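You operate a simulated robot arm through the tools that you are given. There is no shell and no other tool.

You are at the controls of a simulated robot arm. One attempt, no reset.

Task
Put things in order on the top of the wooden bench with two presses. At the end: the large blue coupler is in the grey floor tray; the short white pipe from the top of the wooden bench with two presses stands where the black chock stood; the black chock from the top of the wooden bench with two presses stands on top of the roll of black tape; the yellow chock from the top of the wooden bench with two presses stands where the large blue coupler stood; whatever was shut is shut again. Leave all else as you found it, and nothing knocked over. Set down upright: large blue coupler.

Only the result counts: the job must be done as asked and must still hold three seconds after the hand-in. Knocking over, shifting, dropping, spilling or breaking anything else fails it.

Robot
A 5-joint arm with a two-finger parallel gripper, fixed in place. Base frame: the origin is at the foot of the arm, x ahead of it, y to its left, z up; the work surface is at about z = 100. Lengths are in mm, angles in rad, forces in N, time in s.
With the tool pointing down near the work surface it reaches from about 220 to 660 mm from the base axis. Its first joint turns from -1.152 to 1.152 rad. The tool tilts only in the upright plane through the base axis and itself; it spins freely about its own axis. Payload 2.9 kg.
The tool frame sits at the grasp point between the pads (the TCP): z along the fingers, y along the line on which they close. The tips reach 30 mm beyond it. The gripper opens to 110 mm. The fingers are 20 mm wide and 10 mm thick; the gripper's body (48 by 112 mm) begins 55 mm behind the TCP.
Orientation is that of the tool frame in the base frame, as [roll, pitch, yaw] about the fixed x, y, z axes, in that order (R = Rz(yaw) Ry(pitch) Rx(roll)). With the fingers straight down and closing along the base's y, the tool's x points along the base's -x, its y along +y and its z along -z.

Tools
- The arm moves only by the tool arm_command. Its argument "rows" is one flat list of numbers, 7 for each row, row after row: the turn, a rotation vector about the tool's x, y, z in rad, then the shift along the tool's x, y, z in mm, then the finger opening in mm, from 0 to 110. In form: [ax, ay, az, dx, dy, dz, hand, ax, ay, az, dx, dy, dz, hand, ...]. A call has 1 to 20 rows; each row is the pose to reach, as a shift and turn from the pose commanded when the call began, along the tool's axes at that moment. Rows are played at 5 a second. More than 50 mm and 0.15 rad between two rows, or a gripper value outside its range, and nothing of the call is played. A pose out of reach is approached as far as the arm can. The call stops where the force on the tool passes 40 N (or 10 N more than at its start, if that is more) or the arm is blocked; 0.2 s more then pass. The fingers move at their own pace (about 108 mm/s each) and stop on an object; they squeeze with about 33 N. The grip force told is the motor's: it shows also when the fingers shut on nothing. Time passes only in rows, and 0.2 s behind the last, so rows that repeat a pose let the fingers close. It gives the time, the measured TCP pose, the force on the tool (base axes), the opening and the grip force at its end, in the units of the frame above (readings bear some noise), with the torque about the TCP (base axes, N m) and any sound that the robot's microphone picked up, and new pictures: "pictures" is both (left out), scene, wrist or none.
- Cameras (640 x 400 px; columns grow to the right, rows downward): "scene" is fixed at [23.6, -437.8, 616.1]; the picture's right is [0.90, -0.44, 0.00], its down [-0.20, -0.40, -0.90] and it looks along [0.40, 0.80, -0.45] (base axes); focal length 348 px, centre (320, 200). "wrist" rides on the gripper at [72, 17, -103] in the tool frame; the picture's right is [-0.23, 0.97, 0.00], its down [-0.76, -0.18, -0.62] and it looks along [-0.61, -0.14, 0.78] (tool axes); focal length 222 px, centre (320, 200). There is no depth. A picture from a camera that has moved, and an enlarged one, comes with that camera's place and axes in the base frame and with its lens.
- close_up(camera, box): a new picture of the part [left, top, right, bottom] of that camera's present view, enlarged. The clock stands still meanwhile.
- finish_job(): hands the job in; it is judged then, once.

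Places have to be worked out from the pictures, the camera data and where the tool is seen. Open the gripper and draw the arm clear of the work before you hand the job in, unless the task says otherwise.

The tools are called after "Request:" as a command line: name --argument value ..., lists and objects as JSON in quotes. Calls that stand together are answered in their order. arm_command: Moves the arm, as the interface text tells. Its arguments: {"type":"object","properties":{"rows":{"type":"array","items":{"type":"number"}},"pictures":{"type":"string","enum":["both","scene","wrist","none"]}},"required":["rows"]} The other tools are called the same way: close_up (camera, box) takes an enlarged picture of a part of a camera's view; finish_job () hands the job in.

At the start:

```text
clock: 0.0
ee_pos: [288.5, 356.4, 352.7]
tool_rot: [-3.14, 0.001, 3.141]
force: [-0.1, 0.4, -0.1]
ft_torque: [0.02, -0.02, -0.02]
opening: 109.9
gripper_force: 0.0
```

scene: 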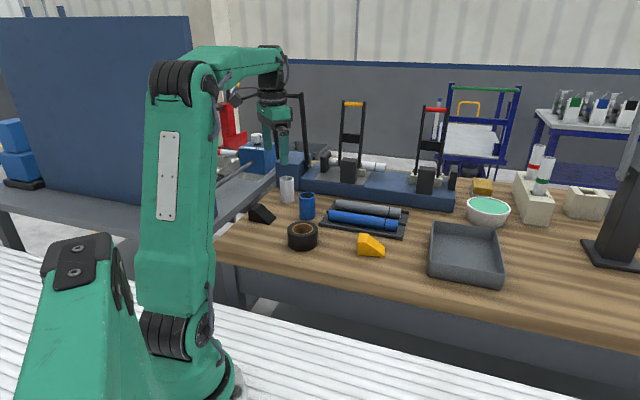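
wrist: 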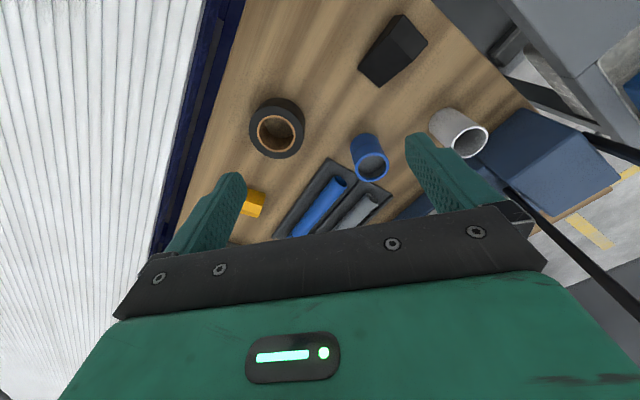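

The pictures show the bench with the tape roll, chocks, coupler, white pipe and grey tray. I take enlarged views to locate each of them.

Request:
close_up --camera "scene" --box '[230, 160, 430, 285]'

Request:
close_up --camera "scene" --box '[400, 160, 600, 285]'

Request:
close_up --camera "wrist" --box '[180, 0, 540, 225]'

```text
3.20 times, centred on (330, 222) of scene
camera zoom: at [23.6, -437.8, 616.1], right [0.9, -0.44, 0.0], down [-0.2, -0.4, -0.9], along [0.4, 0.8, -0.45], focal length 1115 px, centre (288, 128)
```

zoom: 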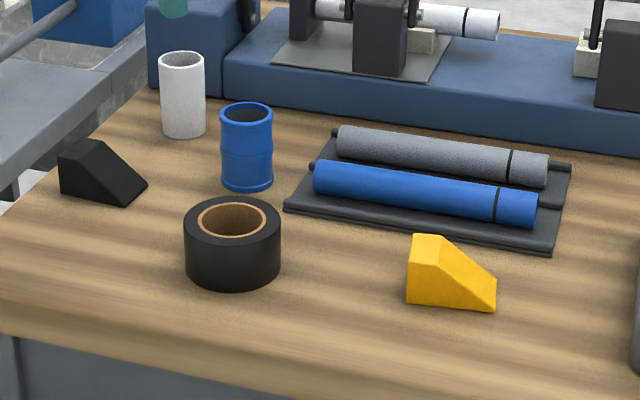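

```text
3.20 times, centred on (500, 222) of scene
camera zoom: at [23.6, -437.8, 616.1], right [0.9, -0.44, 0.0], down [-0.2, -0.4, -0.9], along [0.4, 0.8, -0.45], focal length 1115 px, centre (-256, 128)
```

zoom: 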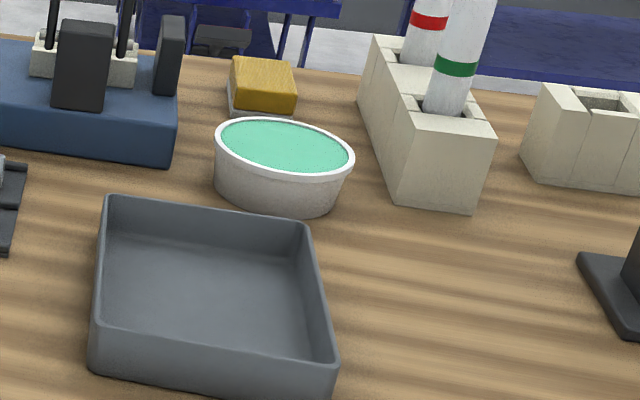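

```text
1.78 times, centred on (360, 112) of wrist
camera zoom: at [216.5, 373.4, 455.8], right [0.23, 0.97, 0.0], down [0.76, -0.18, 0.62], along [0.61, -0.14, -0.78], focal length 395 px, centre (249, 356)
```

zoom: 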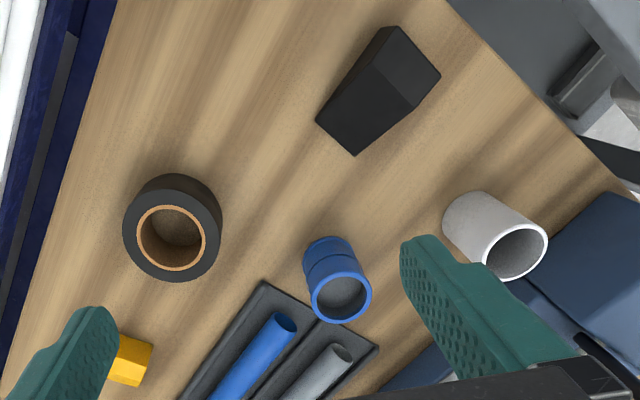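

Geometry from the scene camera, cross-checked with the wrist view: coupler about (398, 410), pipe about (385, 540), black chock about (271, 451), tape about (327, 284), tray centre about (657, 45). I move above the coupler with the fingers turned 45° to look closer.

Request:
arm_command --rows '[0, 0, 0.131, -18.25, 8.93, 8.78, 90, 0, 0, 0.262, -36.5, 17.87, 17.57, 90, 0, 0, 0.393, -54.75, 26.8, 26.35, 90, 0, 0, 0.524, -73, 35.7, 35.1, 90, 0, 0, 0.654, -91.25, 44.7, 43.9, 90, 0, 0, 0.785, -109.5, 53.6, 52.7, 90, 0, 0, 0.785, -109.5, 53.6, 52.7, 90]'

```text
clock: 1.6
ee_pos: [401.5, 407.4, 299.5]
tool_rot: [-3.142, -0.001, 2.355]
force: [0.0, 1.2, 0.4]
ft_torque: [0.0, 0.0, 0.02]
opening: 90.1
gripper_force: 0.1
camera wrist: at [361.9, 470.5, 402.9], right [0.85, 0.53, 0.0], down [0.41, -0.66, 0.62], along [0.33, -0.53, -0.78], focal length 222 px, centre (320, 200)
```

scene: 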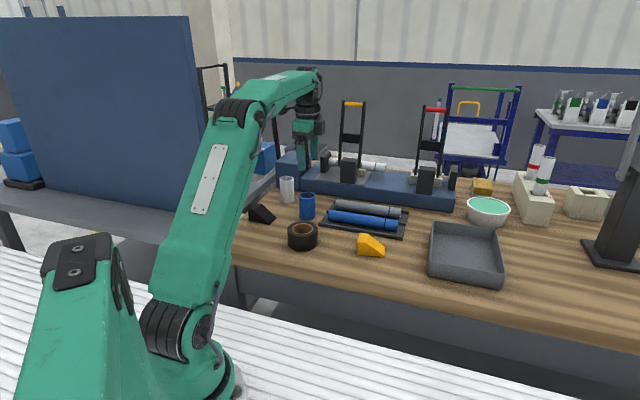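
wrist: 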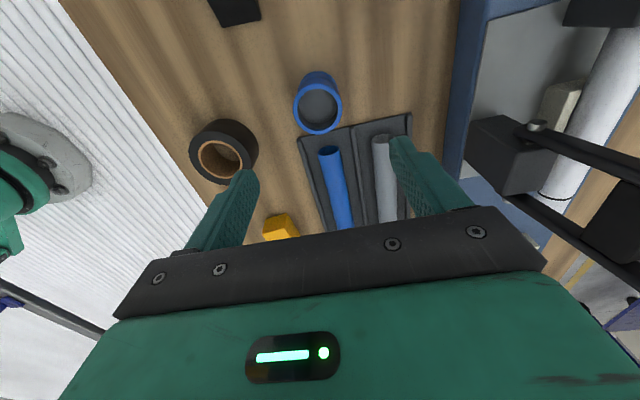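

The wrist ray puts the coupler at about (397, 410), which agrees with the first estimate. The readout is about 3 mm off my target, so I hold still for a moment to see whether it has settled.

Request:
arm_command --rows '[0, 0, 0, 0, 0, 0, 90, 0, 0, 0, 0, 0, 0, 90, 0, 0, 0, 0, 0, 0, 90]' --pictures "none"

Request:
close_up --camera "wrist" --box '[220, 0, 420, 125]'

```text
clock: 2.4
ee_pos: [400.8, 407.2, 300.8]
tool_rot: [-3.141, 0.001, 2.355]
force: [-0.4, 0.3, 0.1]
ft_torque: [0.0, 0.03, 0.0]
opening: 89.9
gripper_force: 0.0
```

```text
3.20 times, centred on (320, 62) of wrist
camera zoom: at [361.5, 470.4, 403.2], right [0.85, 0.53, 0.0], down [0.41, -0.66, 0.62], along [0.33, -0.53, -0.78], focal length 711 px, centre (320, 640)
```

zoom: 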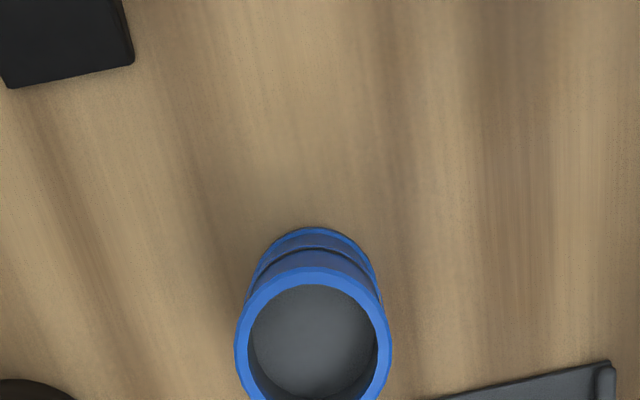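

The pose is settled at about (400.5, 407.4, 300.5). I correct by 3.5 mm, descend over the coupler to TCP z of about 150 and stop there to check before closing.

Request:
arm_command --rows '[0, 0, 0, 1.5, -0.2, 30, 80, 0, 0, 0, 3.5, -0.3, 60, 80, 0, 0, 0, 3.5, -0.3, 90, 80, 0, 0, 0, 3.5, -0.3, 110, 80, 0, 0, 0, 3.5, -0.3, 130, 80, 0, 0, 0, 3.5, -0.3, 150, 80, 0, 0, 0, 3.5, -0.3, 150, 80]'

```text
clock: 4.0
ee_pos: [394.6, 411.8, 148.7]
tool_rot: [-3.141, 0.001, 2.355]
force: [0.1, 0.1, -0.2]
ft_torque: [-0.02, 0.04, 0.01]
opening: 80.1
gripper_force: 0.1
camera wrist: at [356.2, 475.2, 251.5], right [0.85, 0.53, 0.0], down [0.41, -0.66, 0.62], along [0.33, -0.53, -0.78], focal length 222 px, centre (320, 200)
```

scene: 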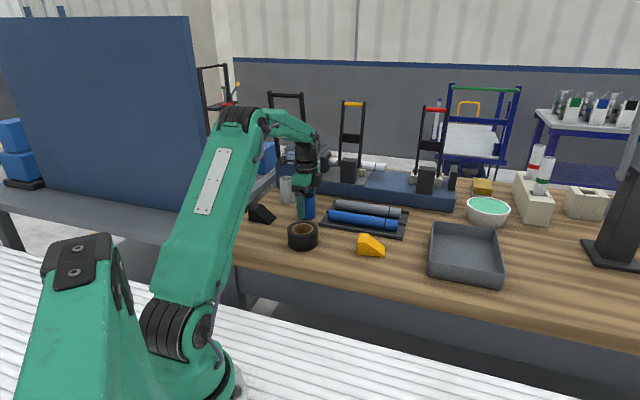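
wrist: 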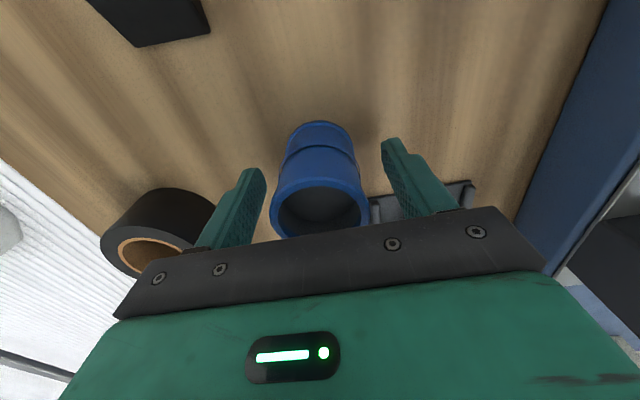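

At this height the tool reads (394.6, 411.8), so the coupler sits about 3 mm along tool −x and nearly centred between the fingers. I shift by that and close.

Request:
arm_command --rows '[0, 0, 0, -3, 0.5, 0, 80, 0, 0, 0, -3, 0.5, 0, 60, 0, 0, 0, -3, 0.5, 0, 30, 0, 0, 0, -3, 0.5, 0, 30, 0, 0, 0, -3, 0.5, 0, 30]' --pictures "wrist"

```text
clock: 5.2
ee_pos: [397.6, 411.2, 149.6]
tool_rot: [-3.141, 0.0, 2.357]
force: [-0.3, 0.0, -0.2]
ft_torque: [0.0, -0.04, 0.01]
opening: 48.4
gripper_force: 33.0
camera wrist: at [358.3, 473.9, 253.1], right [0.85, 0.53, 0.0], down [0.41, -0.66, 0.62], along [0.33, -0.53, -0.78], focal length 222 px, centre (320, 200)
```

wrist: 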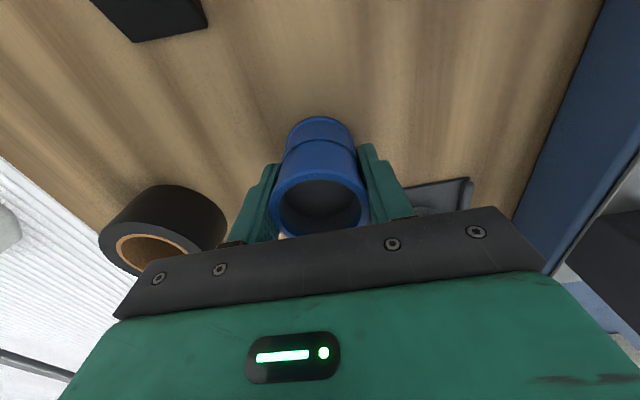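

The coupler is gripped (opening 48 mm, TCP at (397.6, 411)). I lift it 130 mm and carry it to above the tray's near half, then look.

Request:
arm_command --rows '[0, 0, 0, -3, 0.5, -20, 30, 0, 0, 0, -3, 0.5, -55, 30, 0, 0, 0, -3, 0.5, -95, 30, 0, 0, 0, -3, 0.5, -130, 30, 0, 0, 0, -33, -8, -130, 30, 0, 0, 0, -66, -18, -130, 30, 0, 0, 0, -100, -28, -130, 30, 0, 0, 0, -133, -37, -130, 30, 0, 0, 0, -166, -46, -130, 30, 0, 0, 0, -200, -56, -130, 30, 0, 0, 0, -233, -65, -130, 30, 0, 0, 0, -266, -75, -130, 30, 0, 0, 0, -300, -84, -130, 30, 0, 0, 0, -333, -93, -130, 30, 0, 0, 0, -366, -103, -130, 30, 0, 0, 0, -401, -112, -130, 30, 0, 0, 0, -401, -112, -130, 30, 0, 0, 0, -401, -112, -130, 30]'

```text
clock: 9.0
ee_pos: [604.6, 48.4, 278.0]
tool_rot: [3.141, 0.0, 2.356]
force: [0.2, -0.7, -0.1]
ft_torque: [0.01, 0.03, -0.03]
opening: 30.0
gripper_force: 0.1
camera wrist: at [565.1, 111.4, 381.2], right [0.85, 0.53, 0.0], down [0.41, -0.66, 0.62], along [0.33, -0.53, -0.78], focal length 222 px, centre (320, 200)
```

scene: 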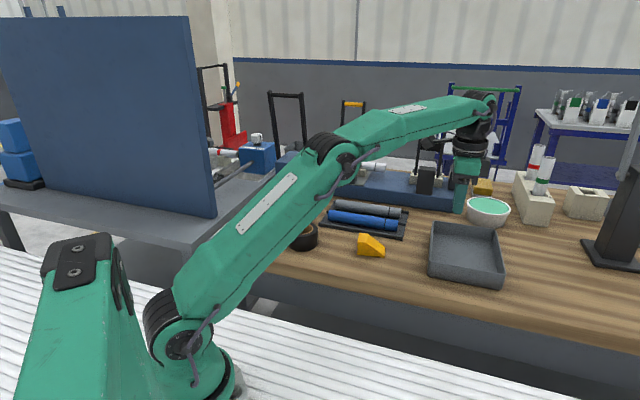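
wrist: 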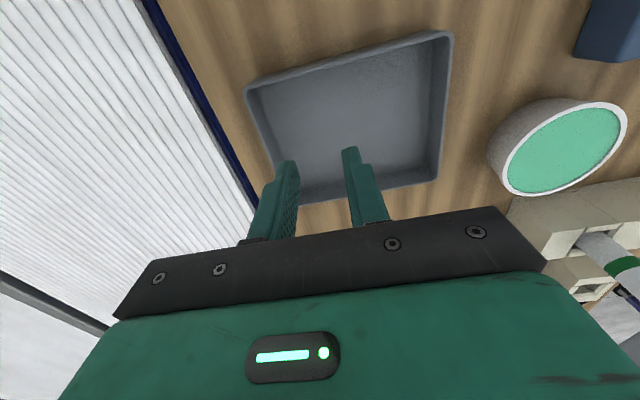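

The fingers are at 30 mm with no grip force: the coupler is no longer in the hand. No sound was reported; I look for where it is.

Request:
close_up --camera "scene" --box '[220, 150, 460, 300]'

Request:
close_up --camera "wrist" --box '[120, 0, 640, 260]'

```text
2.67 times, centred on (340, 225) of scene
camera zoom: at [23.6, -437.8, 616.1], right [0.9, -0.44, 0.0], down [-0.2, -0.4, -0.9], along [0.4, 0.8, -0.45], focal length 929 px, centre (267, 133)
```

zoom: 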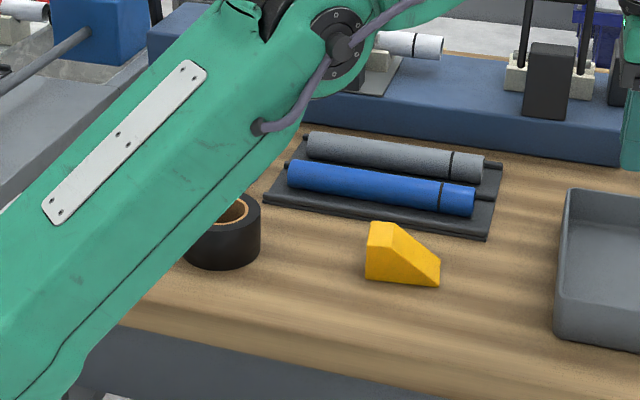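

```text
1.23 times, centred on (380, 130) of wrist
camera zoom: at [565.1, 111.4, 381.2], right [0.85, 0.53, 0.0], down [0.41, -0.66, 0.62], along [0.33, -0.53, -0.78], focal length 273 px, centre (246, 286)
```

zoom: 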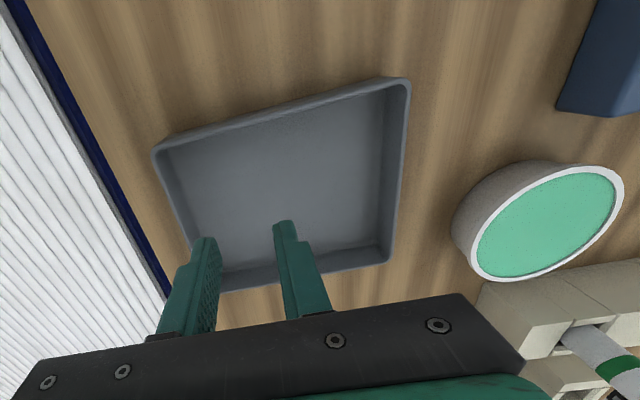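

The coupler isn't visible from here because the arm hides its old spot. The tray corners match my earlier estimate; I retrace high to the coupler's spot with the fingers opened.

Request:
arm_command --rows '[0, 0, 0, 30, 8, -10, 60, 0, 0, 0, 65, 18, -20, 80, 0, 0, 0, 100, 28, -30, 90, 0, 0, 0, 133, 37, -30, 90, 0, 0, 0, 166, 46, -30, 90, 0, 0, 0, 200, 56, -30, 90, 0, 0, 0, 233, 65, -30, 90, 0, 0, 0, 266, 75, -30, 90, 0, 0, 0, 300, 84, -30, 90, 0, 0, 0, 333, 93, -30, 90, 0, 0, 0, 366, 103, -30, 90, 0, 0, 0, 398, 112, -30, 90, 0, 0, 0, 398, 112, -30, 90]'

```text
clock: 11.8
ee_pos: [397.6, 410.0, 310.1]
tool_rot: [-3.141, 0.0, 2.355]
force: [0.4, -0.2, 1.1]
ft_torque: [0.01, 0.01, -0.01]
opening: 89.9
gripper_force: 0.1
camera wrist: at [359.0, 472.5, 413.5], right [0.85, 0.53, 0.0], down [0.41, -0.66, 0.62], along [0.33, -0.53, -0.78], focal length 222 px, centre (320, 200)
```

scene: 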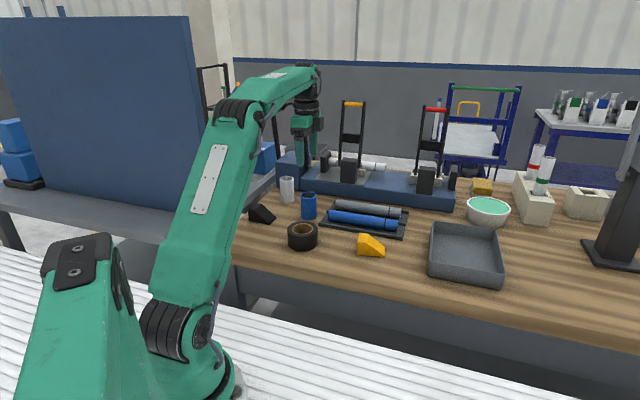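
wrist: 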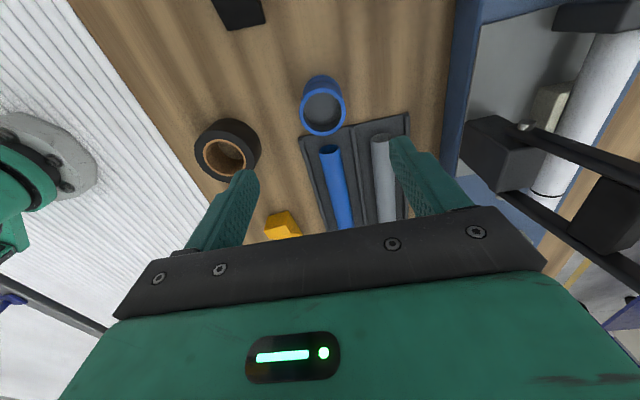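

The coupler is still standing near its place, so it just slipped out of the grip at the start of the lift. I take enlarged views to measure its present position.

Request:
close_up --camera "scene" --box '[230, 160, 430, 285]'

Request:
close_up --camera "wrist" --box '[240, 50, 400, 150]'

Request:
close_up --camera "scene" --box '[280, 180, 344, 220]'

```text
3.20 times, centred on (330, 222) of scene
camera zoom: at [23.6, -437.7, 616.1], right [0.9, -0.44, 0.0], down [-0.2, -0.4, -0.9], along [0.4, 0.8, -0.45], focal length 1115 px, centre (288, 128)
```

zoom: 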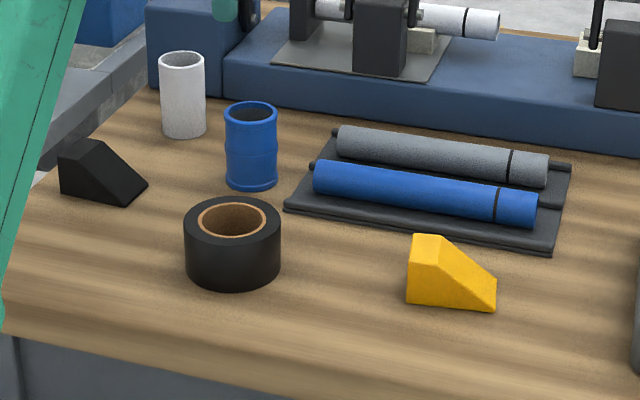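

```text
4.00 times, centred on (320, 100) of wrist
camera zoom: at [359.0, 472.5, 413.5], right [0.85, 0.53, 0.0], down [0.41, -0.66, 0.62], along [0.33, -0.53, -0.78], focal length 888 px, centre (320, 600)
```

zoom: 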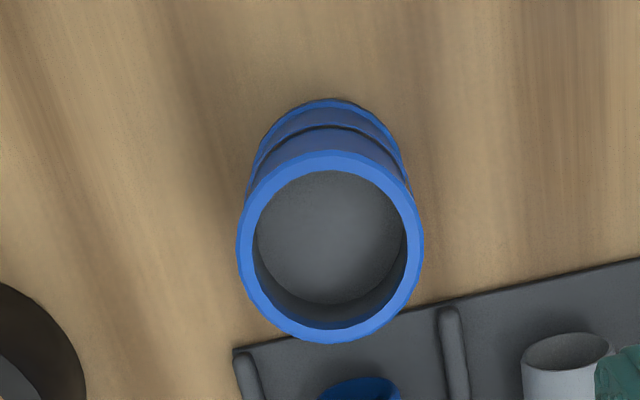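

```text
10.00 times, centred on (312, 200) of scene
camera zoom: at [23.6, -437.7, 616.1], right [0.9, -0.44, 0.0], down [-0.2, -0.4, -0.9], along [0.4, 0.8, -0.45], focal length 3485 px, centre (400, 200)
```

zoom: 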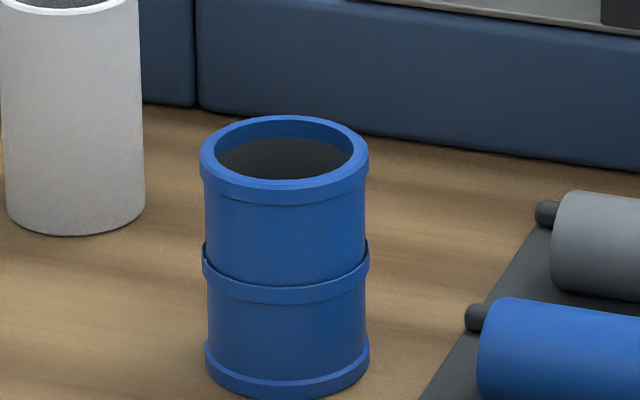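

The coupler slid about 4 mm to roughly (403, 410). I descend to just above it, check the pose, then regrip deeper.

Request:
arm_command --rows '[0, 0, 0, -1.9, 1.9, 25, 80, 0, 0, 0, -3.8, 3.8, 50, 80, 0, 0, 0, -3.8, 3.8, 75, 80, 0, 0, 0, -3.8, 3.8, 95, 80, 0, 0, 0, -3.8, 3.8, 95, 80]' --pictures "wrist"

Request:
close_up --camera "wrist" --box '[200, 80, 440, 230]'

```text
clock: 13.0
ee_pos: [405.0, 411.3, 215.6]
tool_rot: [-3.141, 0.001, 2.357]
force: [0.4, -0.4, -0.5]
ft_torque: [-0.03, -0.01, 0.0]
opening: 79.6
gripper_force: 0.0
camera wrist: at [366.1, 473.8, 318.9], right [0.85, 0.53, 0.0], down [0.41, -0.66, 0.62], along [0.33, -0.53, -0.78], focal length 222 px, centre (320, 200)
```

wrist: 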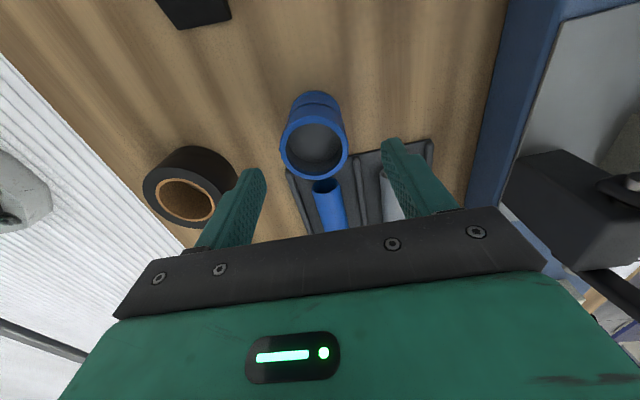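

```text
2.67 times, centred on (320, 155) of wrist
camera zoom: at [366.1, 473.8, 318.9], right [0.85, 0.53, 0.0], down [0.41, -0.66, 0.62], along [0.33, -0.53, -0.78], focal length 592 px, centre (320, 320)
```

zoom: 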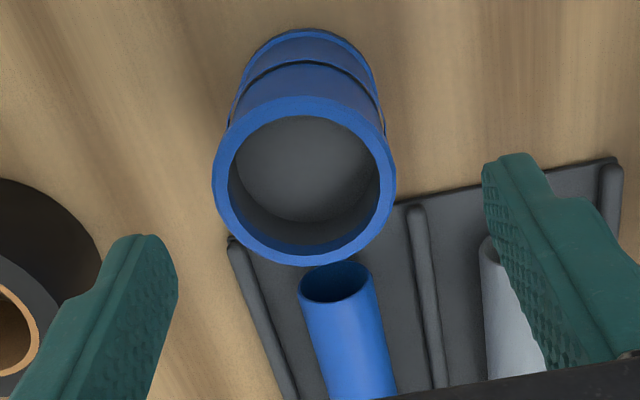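

The coupler is now at about (401.7, 411) by both cameras. I correct by a few mm, descend to TCP z of about 138 and close fully.

Request:
arm_command --rows '[0, 0, 0, 1, -1.5, 20, 80, 0, 0, 0, 2, -2.7, 40, 80, 0, 0, 0, 2, -2.7, 60, 80, 0, 0, 0, 2, -2.7, 77, 80, 0, 0, 0, 2, -2.7, 77, 65, 0, 0, 0, 2, -2.7, 77, 55, 0, 0, 0, 2, -2.7, 77, 0, 0, 0, 0, 2, -2.7, 77, 0, 0, 0, 0, 2, -2.7, 77, 0, 0, 0, 0, 2, -2.7, 77, 0]' --pictures "wrist"

Request:
close_up --camera "wrist" --box '[200, 80, 440, 230]'

```text
clock: 15.2
ee_pos: [402.0, 407.7, 138.2]
tool_rot: [-3.142, 0.0, 2.357]
force: [0.3, -0.3, -0.1]
ft_torque: [0.01, -0.01, 0.0]
opening: 48.4
gripper_force: 33.2
camera wrist: at [363.2, 470.5, 241.2], right [0.85, 0.53, 0.0], down [0.41, -0.66, 0.62], along [0.33, -0.53, -0.78], focal length 222 px, centre (320, 200)
```

wrist: 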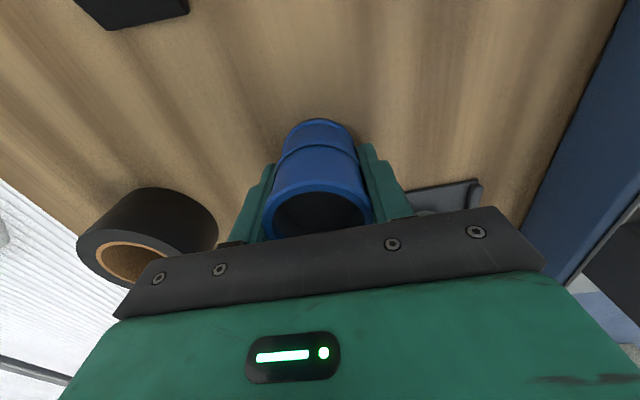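

```text
2.67 times, centred on (320, 155) of wrist
camera zoom: at [363.2, 470.5, 241.2], right [0.85, 0.53, 0.0], down [0.41, -0.66, 0.62], along [0.33, -0.53, -0.78], focal length 592 px, centre (320, 320)
```

zoom: 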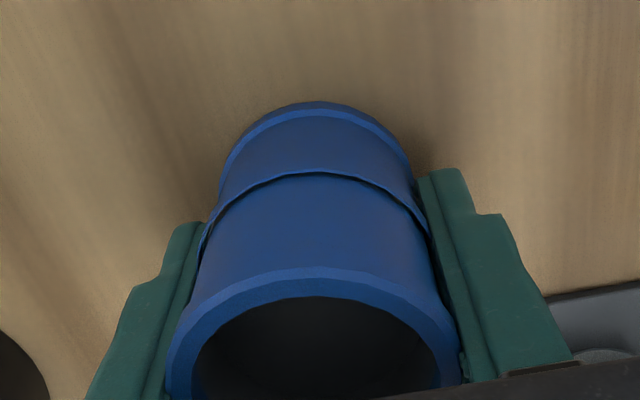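

The grip reads 33 N at 48.4 mm, centred. I lift slowly by 6 mm and read the load.

Request:
arm_command --rows '[0, 0, 0, 0, 0, -1, 0, 0, 0, 0, 0, 0, -2, 0, 0, 0, 0, 0, 0, -3, 0, 0, 0, 0, 0, 0, -4, 0, 0, 0, 0, 0, 0, -5, 0, 0, 0, 0, 0, 0, -6, 0, 0, 0, 0, 0, 0, -6, 0, 0, 0, 0, 0, 0, -6, 0]' --pictures "wrist"

Request:
close_up --camera "wrist" --box '[200, 80, 440, 230]'

```text
clock: 17.0
ee_pos: [402.4, 407.9, 144.9]
tool_rot: [3.14, 0.001, 2.356]
force: [0.1, 0.0, -0.2]
ft_torque: [0.0, 0.02, 0.01]
opening: 48.2
gripper_force: 33.3
camera wrist: at [362.8, 470.9, 246.8], right [0.85, 0.53, 0.0], down [0.41, -0.66, 0.62], along [0.33, -0.53, -0.78], focal length 222 px, centre (320, 200)
```

wrist: 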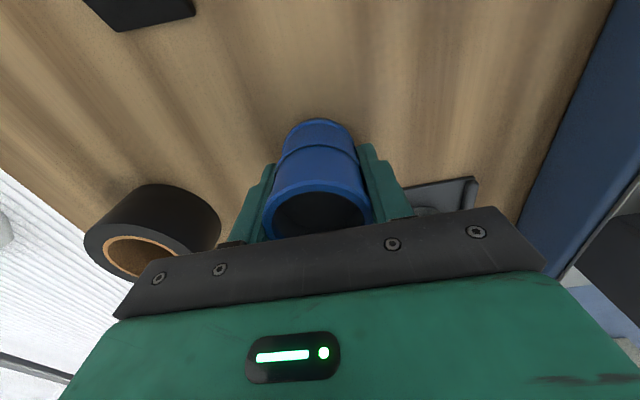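

```text
2.67 times, centred on (320, 155) of wrist
camera zoom: at [362.8, 470.9, 246.8], right [0.85, 0.53, 0.0], down [0.41, -0.66, 0.62], along [0.33, -0.53, -0.78], focal length 592 px, centre (320, 320)
```

zoom: 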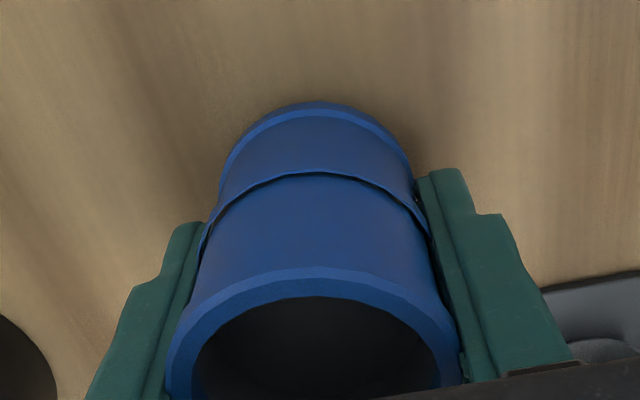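

The coupler came up with the hand (its place between the pads is unchanged) and it is light. I continue lifting gently and check again.

Request:
arm_command --rows '[0, 0, 0, 0, 0, -2, 0, 0, 0, 0, 0, 0, -6, 0, 0, 0, 0, 0, 0, -12, 0, 0, 0, 0, 0, 0, -19, 0, 0, 0, 0, 0, 0, -26, 0, 0, 0, 0, 0, 0, -33, 0, 0, 0, 0, 0, 0, -40, 0, 0, 0, 0, 0, 0, -47, 0, 0, 0, 0, 0, 0, -54, 0, 0, 0, 0, 0, 0, -61, 0, 0, 0, 0, 0, 0, -68, 0, 0, 0, 0, 0, 0, -75, 0, 0, 0, 0, 0, 0, -82, 0, 0, 0, 0, 0, 0, -88, 0, 0, 0, 0, 0, 0, -92, 0, 0, 0, 0, 0, 0, -94, 0, 0, 0, 0, 0, 0, -94, 0]'

```text
clock: 20.6
ee_pos: [401.9, 409.5, 237.3]
tool_rot: [-3.141, 0.0, 2.356]
force: [1.0, -0.7, -1.0]
ft_torque: [0.04, 0.01, -0.02]
opening: 48.4
gripper_force: 32.6
camera wrist: at [363.3, 471.8, 341.2], right [0.85, 0.53, 0.0], down [0.41, -0.66, 0.62], along [0.33, -0.53, -0.78], focal length 222 px, centre (320, 200)
```

scene: 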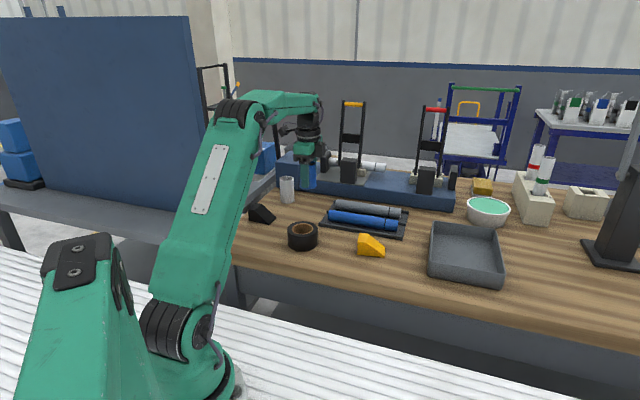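
wrist: 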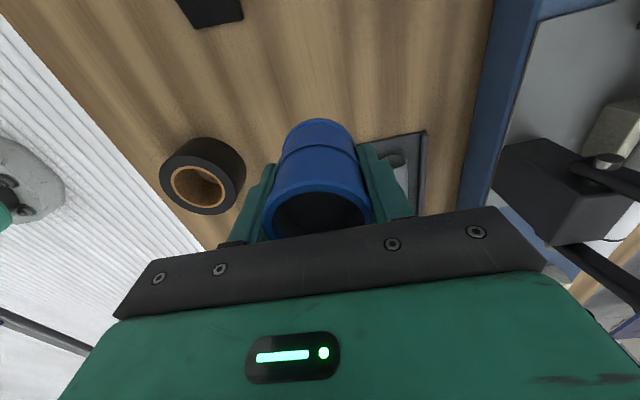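

The coupler is held securely with its bottom at about z = 199. I carry it smoothly to above the tray.

Request:
arm_command --rows '[0, 0, 0, -4, -1, 0, 0, 0, 0, 0, -12, -3, 0, 0, 0, 0, 0, -28, -8, 0, 0, 0, 0, 0, -49, -13, 0, 0, 0, 0, 0, -73, -20, 0, 0, 0, 0, 0, -98, -27, 0, 0, 0, 0, 0, -122, -33, 0, 0, 0, 0, 0, -147, -40, 0, 0, 0, 0, 0, -171, -47, 0, 0, 0, 0, 0, -196, -53, 0, 0, 0, 0, 0, -220, -60, 0, 0, 0, 0, 0, -245, -67, 0, 0, 0, 0, 0, -269, -73, 0, 0, 0, 0, 0, -294, -80, 0, 0, 0, 0, 0, -318, -87, 0, 0, 0, 0, 0, -343, -93, 0, 0, 0, 0, 0, -367, -100, 0, 0, 0, 0, 0, -388, -105, 0, 0, 0, 0, 0, -402, -109, 0, 0, 0, 0, 0, -408, -111, 0, 0]'

```text
clock: 24.8
ee_pos: [611.8, 40.7, 237.9]
tool_rot: [3.142, -0.001, 2.354]
force: [-0.2, -0.2, -1.4]
ft_torque: [0.0, 0.01, 0.02]
opening: 48.1
gripper_force: 33.1
camera wrist: at [572.9, 103.9, 341.0], right [0.85, 0.53, 0.0], down [0.41, -0.66, 0.62], along [0.33, -0.53, -0.78], focal length 222 px, centre (320, 200)
```

scene: 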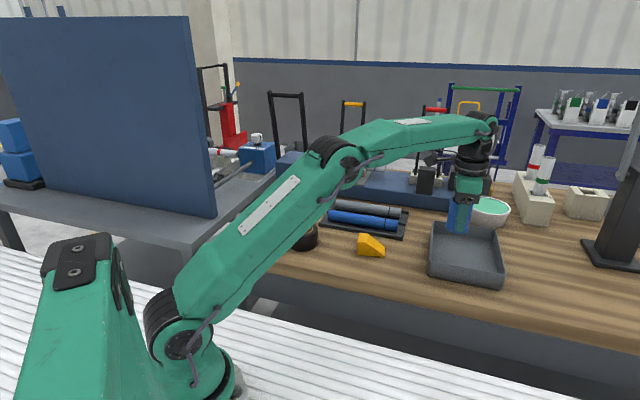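
wrist: 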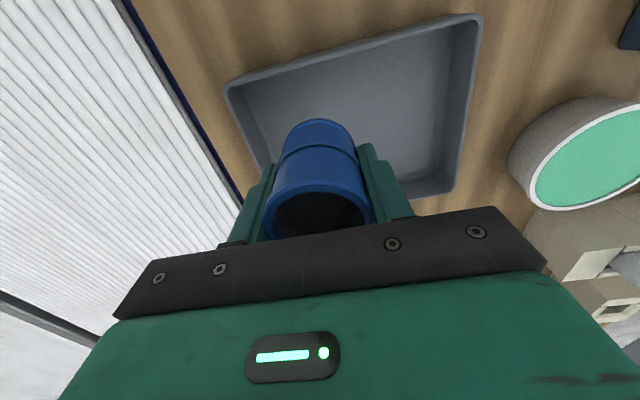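

The coupler hangs over the tray at (612, 41), well clear of the walls. I lower it towards the tray floor, slowly at the end.

Request:
arm_command --rows '[0, 0, 0, 0, 0, 3, 0, 0, 0, 0, 0, 0, 10, 0, 0, 0, 0, 0, 0, 22, 0, 0, 0, 0, 0, 0, 36, 0, 0, 0, 0, 0, 0, 50, 0, 0, 0, 0, 0, 0, 62, 0, 0, 0, 0, 0, 0, 72, 0, 0, 0, 0, 0, 0, 80, 0, 0, 0, 0, 0, 0, 85, 0, 0, 0, 0, 0, 0, 88, 0, 0, 0, 0, 0, 0, 90, 0, 0, 0, 0, 0, 0, 91, 0, 0, 0, 0, 0, 0, 92, 0, 0, 0, 0, 0, 0, 92, 0]'

Request:
close_up --camera "scene" --box '[400, 160, 540, 300]'

```text
clock: 27.8
ee_pos: [612.1, 41.0, 145.7]
tool_rot: [-3.141, -0.001, 2.356]
force: [-0.6, -0.9, -1.4]
ft_torque: [0.01, 0.0, 0.01]
opening: 48.1
gripper_force: 33.2
camera wrist: at [573.4, 104.5, 248.9], right [0.85, 0.53, 0.0], down [0.41, -0.66, 0.62], along [0.33, -0.53, -0.78], focal length 222 px, centre (320, 200)
```

scene: 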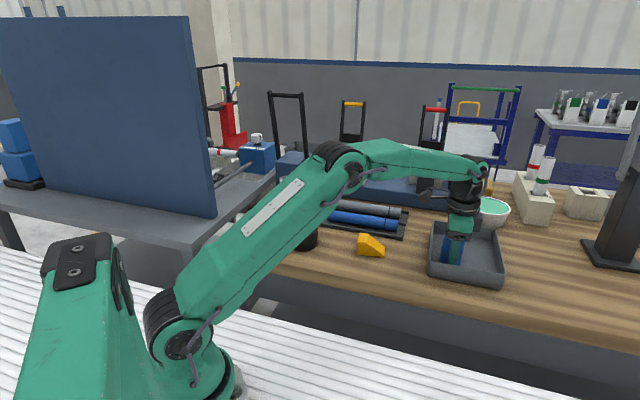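
wrist: 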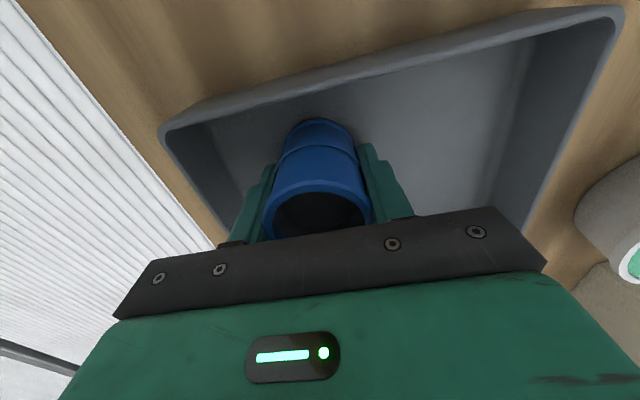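

```text
2.86 times, centred on (470, 230) of scene
camera zoom: at [23.6, -437.8, 616.1], right [0.9, -0.44, 0.0], down [-0.2, -0.4, -0.9], along [0.4, 0.8, -0.45], focal length 996 px, centre (-109, 114)
```

zoom: 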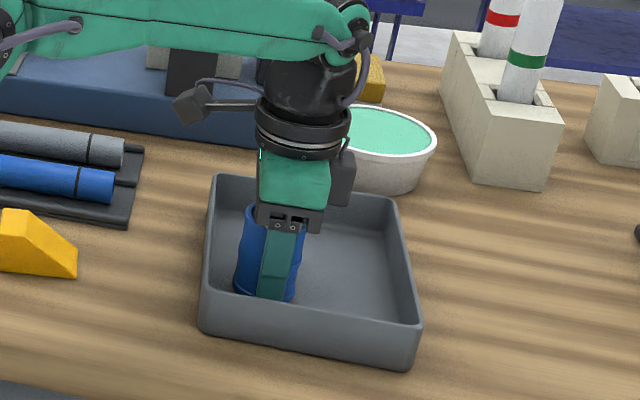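

No contact yet at TCP z = 145.7. I lower in small steps and watch the force.

Request:
arm_command --rows '[0, 0, 0, 0, 0, 0.7, 0, 0, 0, 0, 0, 0, 1.4, 0, 0, 0, 0, 0, 0, 2.1, 0, 0, 0, 0, 0, 0, 2.1, 0]' --pictures "none"

```text
clock: 28.8
ee_pos: [612.2, 43.2, 143.7]
tool_rot: [-3.141, 0.0, 2.357]
force: [-1.2, -1.7, 4.2]
ft_torque: [-0.04, 0.05, 0.03]
opening: 48.0
gripper_force: 32.5
```

The vertical force rose to about 4 N, so the coupler rests on the tray floor. I open the fingers and rise straight up.

Request:
arm_command --rows '[0, 0, 0, 0, 0, 0, 52, 0, 0, 0, 0, 0, 0, 60, 0, 0, 0, 0, 0, 0, 72, 0, 0, 0, 0, 0, 0, 72, 0, 0, 0, 0, 0, -6, 72, 0, 0, 0, 0, 0, -16, 72, 0, 0, 0, 0, 0, -32, 72, 0, 0, 0, 0, 0, -52, 72, 0, 0, 0, 0, 0, -77, 72, 0, 0, 0, 0, 0, -102, 72, 0, 0, 0, 0, 0, -116, 72]'

Request:
close_up --camera "scene" --box '[400, 160, 540, 300]'

```text
clock: 31.2
ee_pos: [613.5, 42.3, 257.8]
tool_rot: [-3.141, -0.001, 2.356]
force: [0.2, -0.7, -0.2]
ft_torque: [-0.01, -0.02, -0.01]
opening: 71.9
gripper_force: 0.0
camera wrist: at [574.1, 104.1, 361.4], right [0.85, 0.53, 0.0], down [0.41, -0.66, 0.62], along [0.33, -0.53, -0.78], focal length 222 px, centre (320, 200)
```

scene: 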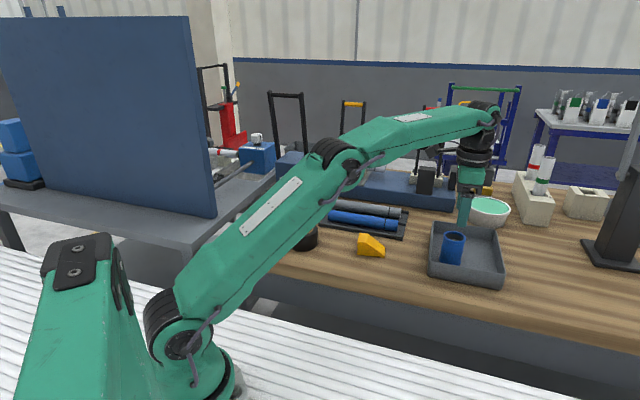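
wrist: 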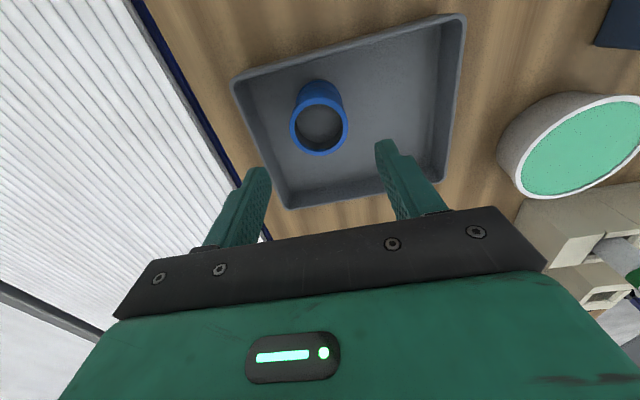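

```text
2.86 times, centred on (470, 230) of scene
camera zoom: at [23.6, -437.8, 616.1], right [0.9, -0.44, 0.0], down [-0.2, -0.4, -0.9], along [0.4, 0.8, -0.45], focal length 996 px, centre (-109, 114)
```

zoom: 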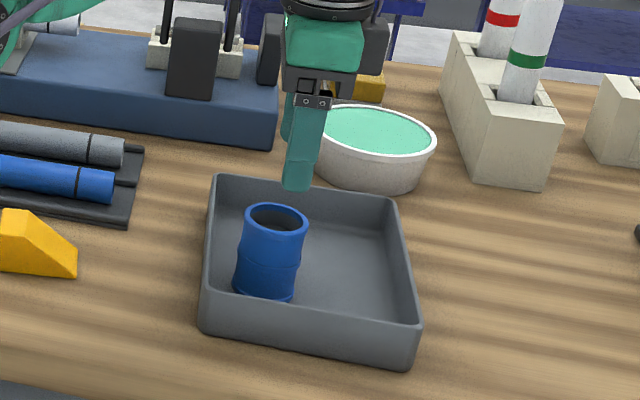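

The coupler stands upright in the tray. Next I move above the yellow chock (about (470, 172)), turning the closing line across its width.

Request:
arm_command --rows '[0, 0, 0, 10, -0.5, 0, 80, 0, 0, -0.02, 35, -2, 0, 80, 0, 0, -0.04, 65, -3, 0, 80, 0, 0, -0.06, 95, -5, 0, 80, 0, 0, -0.08, 125, -7, 0, 80, 0, 0, -0.1, 155, -8, 0, 80, 0, 0, -0.105, 185, -10, 0, 80, 0, 0, -0.105, 206, -10.6, 0, 80, 0, 0, -0.105, 206, -10.6, 0, 80]'

Request:
close_up --camera "wrist" --box '[200, 30, 440, 180]'

Request:
close_up --camera "scene" --box '[330, 210, 410, 260]'

```text
clock: 33.2
ee_pos: [457.5, 179.9, 258.2]
tool_rot: [-3.141, -0.001, 2.46]
force: [0.4, -0.6, -0.2]
ft_torque: [0.0, -0.02, 0.02]
opening: 80.0
gripper_force: 0.0
camera wrist: at [412.5, 238.1, 361.0], right [0.79, 0.61, 0.0], down [0.48, -0.62, 0.62], along [0.38, -0.49, -0.78], focal length 222 px, centre (320, 200)
```

scene: 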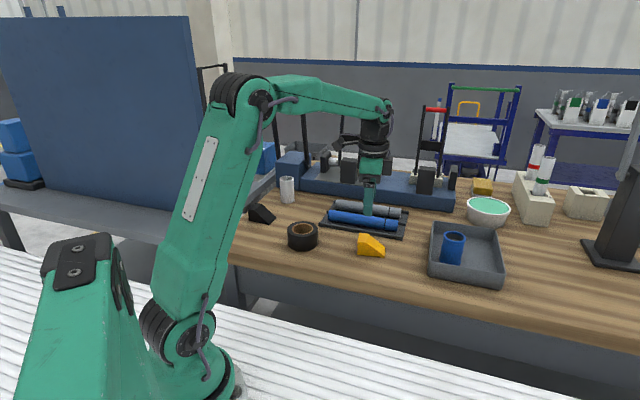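
wrist: 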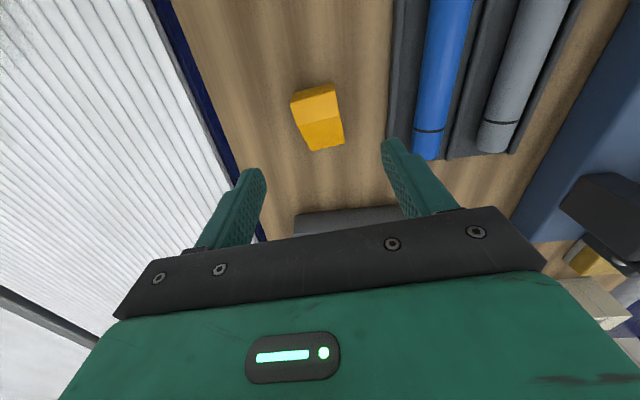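

```text
2.67 times, centred on (320, 105) of wrist
camera zoom: at [412.5, 238.1, 361.0], right [0.79, 0.61, 0.0], down [0.48, -0.62, 0.62], along [0.38, -0.49, -0.78], focal length 592 px, centre (320, 453)
```

zoom: 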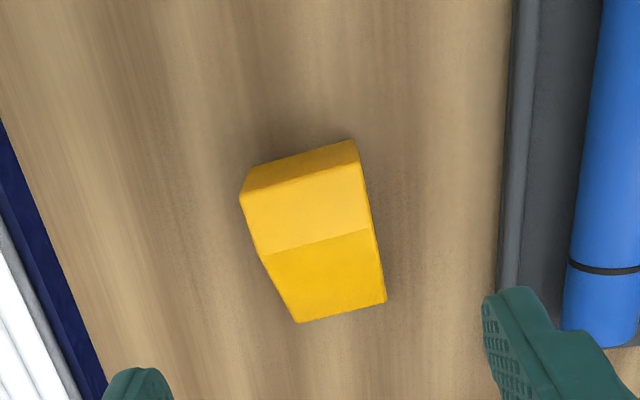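

```text
8.00 times, centred on (370, 235) of scene
camera zoom: at [23.6, -437.7, 616.1], right [0.9, -0.44, 0.0], down [-0.2, -0.4, -0.9], along [0.4, 0.8, -0.45], focal length 2788 px, centre (-80, -80)
```

zoom: 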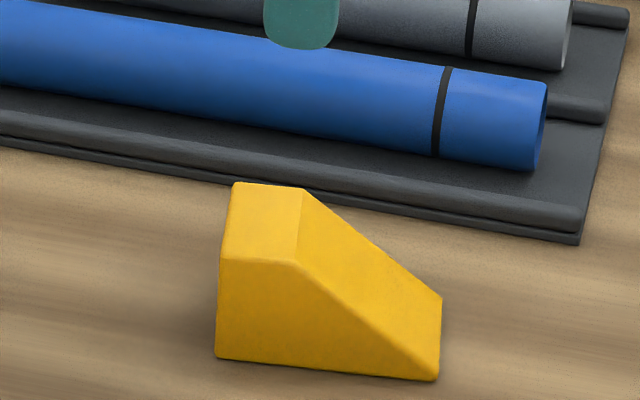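

Both cameras give the yellow chock's footprint centre at about (468, 170), its long axis at −38°, top at about z = 137. I go above its tall half and check the pose before descending.

Request:
arm_command --rows '[0, 0, -0.005, -2, -0.4, 20, 72, 0, 0, -0.01, -4, -0.8, 40, 72, 0, 0, -0.015, -6.4, -1.2, 60, 72, 0, 0, -0.015, -6.4, -1.2, 75, 72, 0, 0, -0.015, -6.4, -1.2, 75, 72]' --pictures "wrist"

Request:
close_up --camera "wrist" --box '[200, 80, 440, 230]'

```text
clock: 34.4
ee_pos: [460.9, 173.9, 184.6]
tool_rot: [3.141, 0.001, 2.475]
force: [-0.6, -0.1, -0.1]
ft_torque: [0.02, 0.01, -0.01]
opening: 72.0
gripper_force: 0.0
camera wrist: at [414.3, 232.2, 287.8], right [0.78, 0.63, 0.0], down [0.49, -0.61, 0.62], along [0.39, -0.49, -0.78], focal length 222 px, centre (320, 200)
```

wrist: 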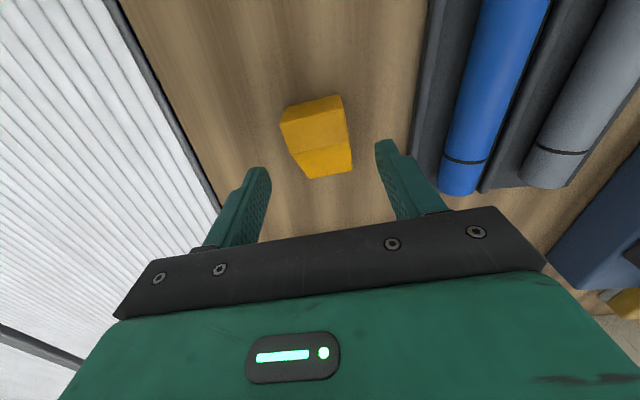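

```text
2.67 times, centred on (320, 155) of wrist
camera zoom: at [414.3, 232.2, 287.8], right [0.78, 0.63, 0.0], down [0.49, -0.61, 0.62], along [0.39, -0.49, -0.78], focal length 592 px, centre (320, 320)
```

zoom: 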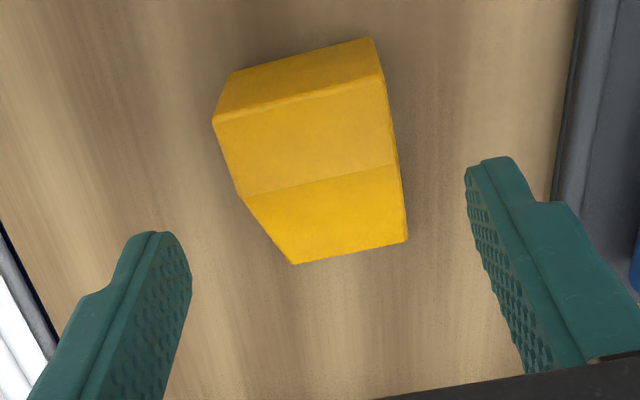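

The TCP (460.9, 173.9) matches the grip point. I descend to z of about 134 and close gently on the chock's sides.

Request:
arm_command --rows '[0, 0, -0.01, 0, 0, 15, 72, 0, 0, -0.01, 0, 0, 30, 72, 0, 0, -0.01, 0, 0, 42, 72, 0, 0, -0.01, 0, 0, 49.5, 72, 0, 0, -0.01, 0, 0, 49.5, 60, 0, 0, -0.01, 0, 0, 49.5, 50, 0, 0, -0.01, 0, 0, 49.5, 0, 0, 0, -0.01, 0, 0, 49.5, 0, 0, 0, -0.01, 0, 0, 49.5, 0]' --pictures "wrist"

Request:
close_up --camera "wrist" --box '[200, 80, 440, 230]'

```text
clock: 36.4
ee_pos: [463.8, 174.6, 135.4]
tool_rot: [-3.141, -0.001, 2.485]
force: [-0.4, 0.1, -0.6]
ft_torque: [-0.02, 0.02, 0.0]
opening: 44.5
gripper_force: 33.0
camera wrist: at [415.7, 232.1, 237.9], right [0.77, 0.63, 0.0], down [0.5, -0.6, 0.62], along [0.39, -0.48, -0.78], focal length 222 px, centre (320, 200)
```

wrist: 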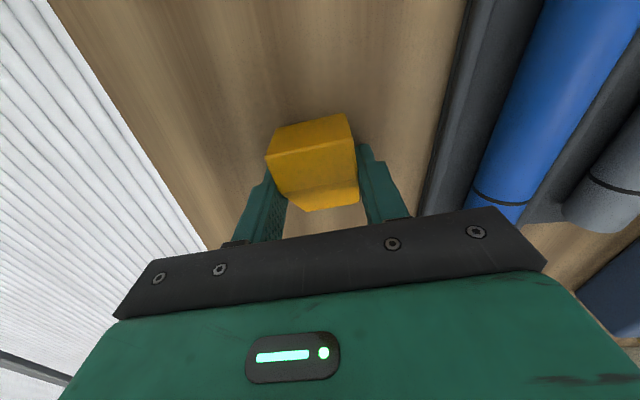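

```text
2.67 times, centred on (320, 155) of wrist
camera zoom: at [415.7, 232.1, 237.9], right [0.77, 0.63, 0.0], down [0.5, -0.6, 0.62], along [0.39, -0.48, -0.78], focal length 592 px, centre (320, 320)
```

zoom: 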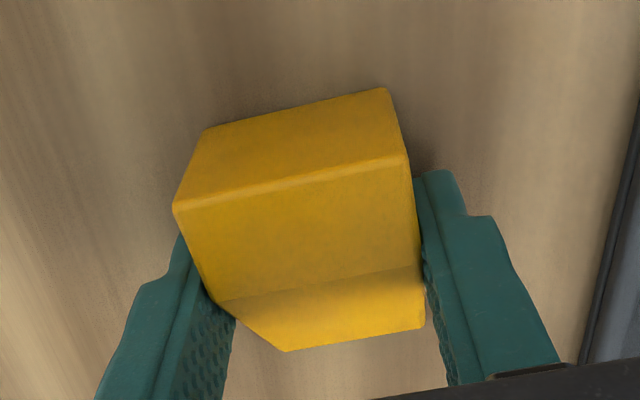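

The chock is gripped at 44.5 mm. I lift it gently by 90 mm and check that it is held.

Request:
arm_command --rows '[0, 0, 0, 0, 0, -1, 0, 0, 0, 0, 0, 0, -3, 0, 0, 0, 0, 0, 0, -6, 0, 0, 0, 0, 0, 0, -11, 0, 0, 0, 0, 0, 0, -18, 0, 0, 0, 0, 0, 0, -26, 0, 0, 0, 0, 0, 0, -35, 0, 0, 0, 0, 0, 0, -44, 0, 0, 0, 0, 0, 0, -53, 0, 0, 0, 0, 0, 0, -62, 0, 0, 0, 0, 0, 0, -71, 0, 0, 0, 0, 0, 0, -80, 0, 0, 0, 0, 0, 0, -87, 0, 0, 0, 0, 0, 0, -90, 0, 0, 0, 0, 0, 0, -90, 0]' --pictures "both"

```text
clock: 39.6
ee_pos: [463.8, 174.1, 225.7]
tool_rot: [-3.141, -0.001, 2.487]
force: [0.5, 0.4, -1.2]
ft_torque: [0.01, 0.03, -0.03]
opening: 44.5
gripper_force: 32.9
camera wrist: at [417.0, 230.8, 328.6], right [0.77, 0.63, 0.0], down [0.5, -0.6, 0.62], along [0.4, -0.48, -0.78], focal length 222 px, centre (320, 200)
```

scene: 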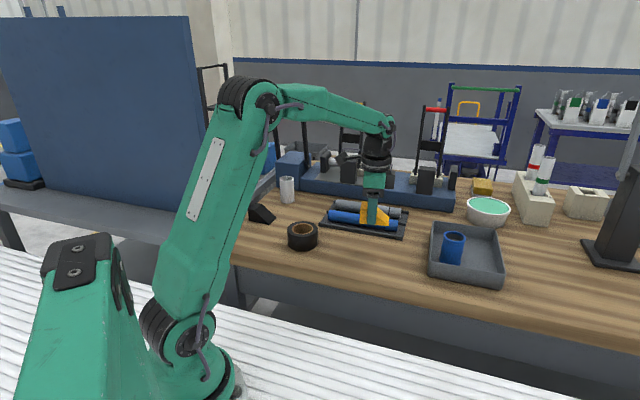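
wrist: 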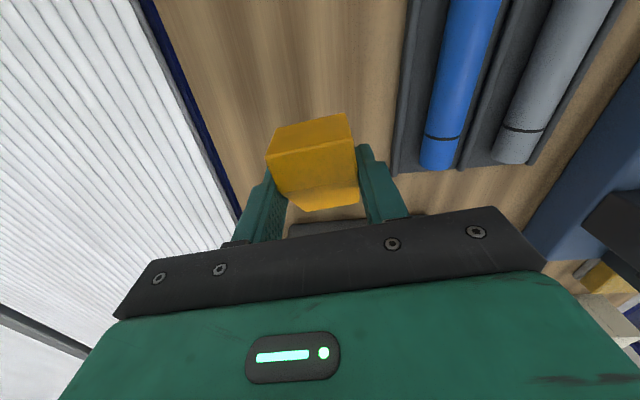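

The chock is held with no shift. I carry it smoothly to above the coupler's old spot.

Request:
arm_command --rows '[0, 0, 0, 2, 1.5, 0, 0, 0, 0, 0, 10, 7.4, 0, 0, 0, 0, 0, 24.5, 17.7, 0, 0, 0, 0, 0, 41, 29.4, 0, 0, 0, 0, 0, 59.3, 42.7, 0, 0, 0, 0, 0, 77.7, 55.9, 0, 0, 0, 0, 0, 96.1, 69.2, 0, 0, 0, 0, 0, 114.5, 82.4, 0, 0, 0, 0, 0, 132.9, 95.7, 0, 0, 0, 0, 0, 151.3, 108.9, 0, 0, 0, 0, 0, 169.7, 122.2, 0, 0, 0, 0, 0, 186, 134, 0, 0, 0, 0, 0, 198.4, 142.8, 0, 0, 0, 0, 0, 204.5, 147.2, 0, 0, 0, 0, 0, 204.5, 147.2, 0, 0, 0, 0, 0, 204.5, 147.2, 0, 0]'

```text
clock: 43.0
ee_pos: [389.9, 415.9, 227.5]
tool_rot: [-3.14, -0.001, 2.488]
force: [0.2, -0.8, -0.8]
ft_torque: [0.01, -0.03, -0.02]
opening: 44.7
gripper_force: 33.4
camera wrist: at [343.2, 473.3, 329.5], right [0.77, 0.63, 0.0], down [0.5, -0.6, 0.62], along [0.39, -0.48, -0.78], focal length 222 px, centre (320, 200)
```

scene: 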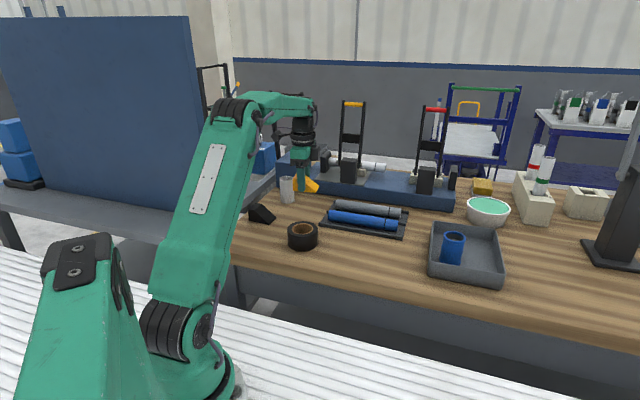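
wrist: 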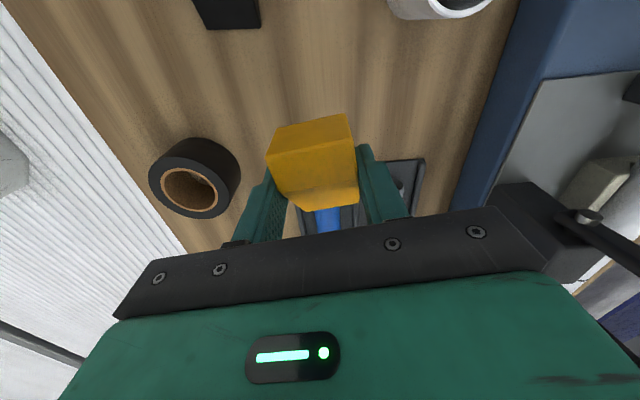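

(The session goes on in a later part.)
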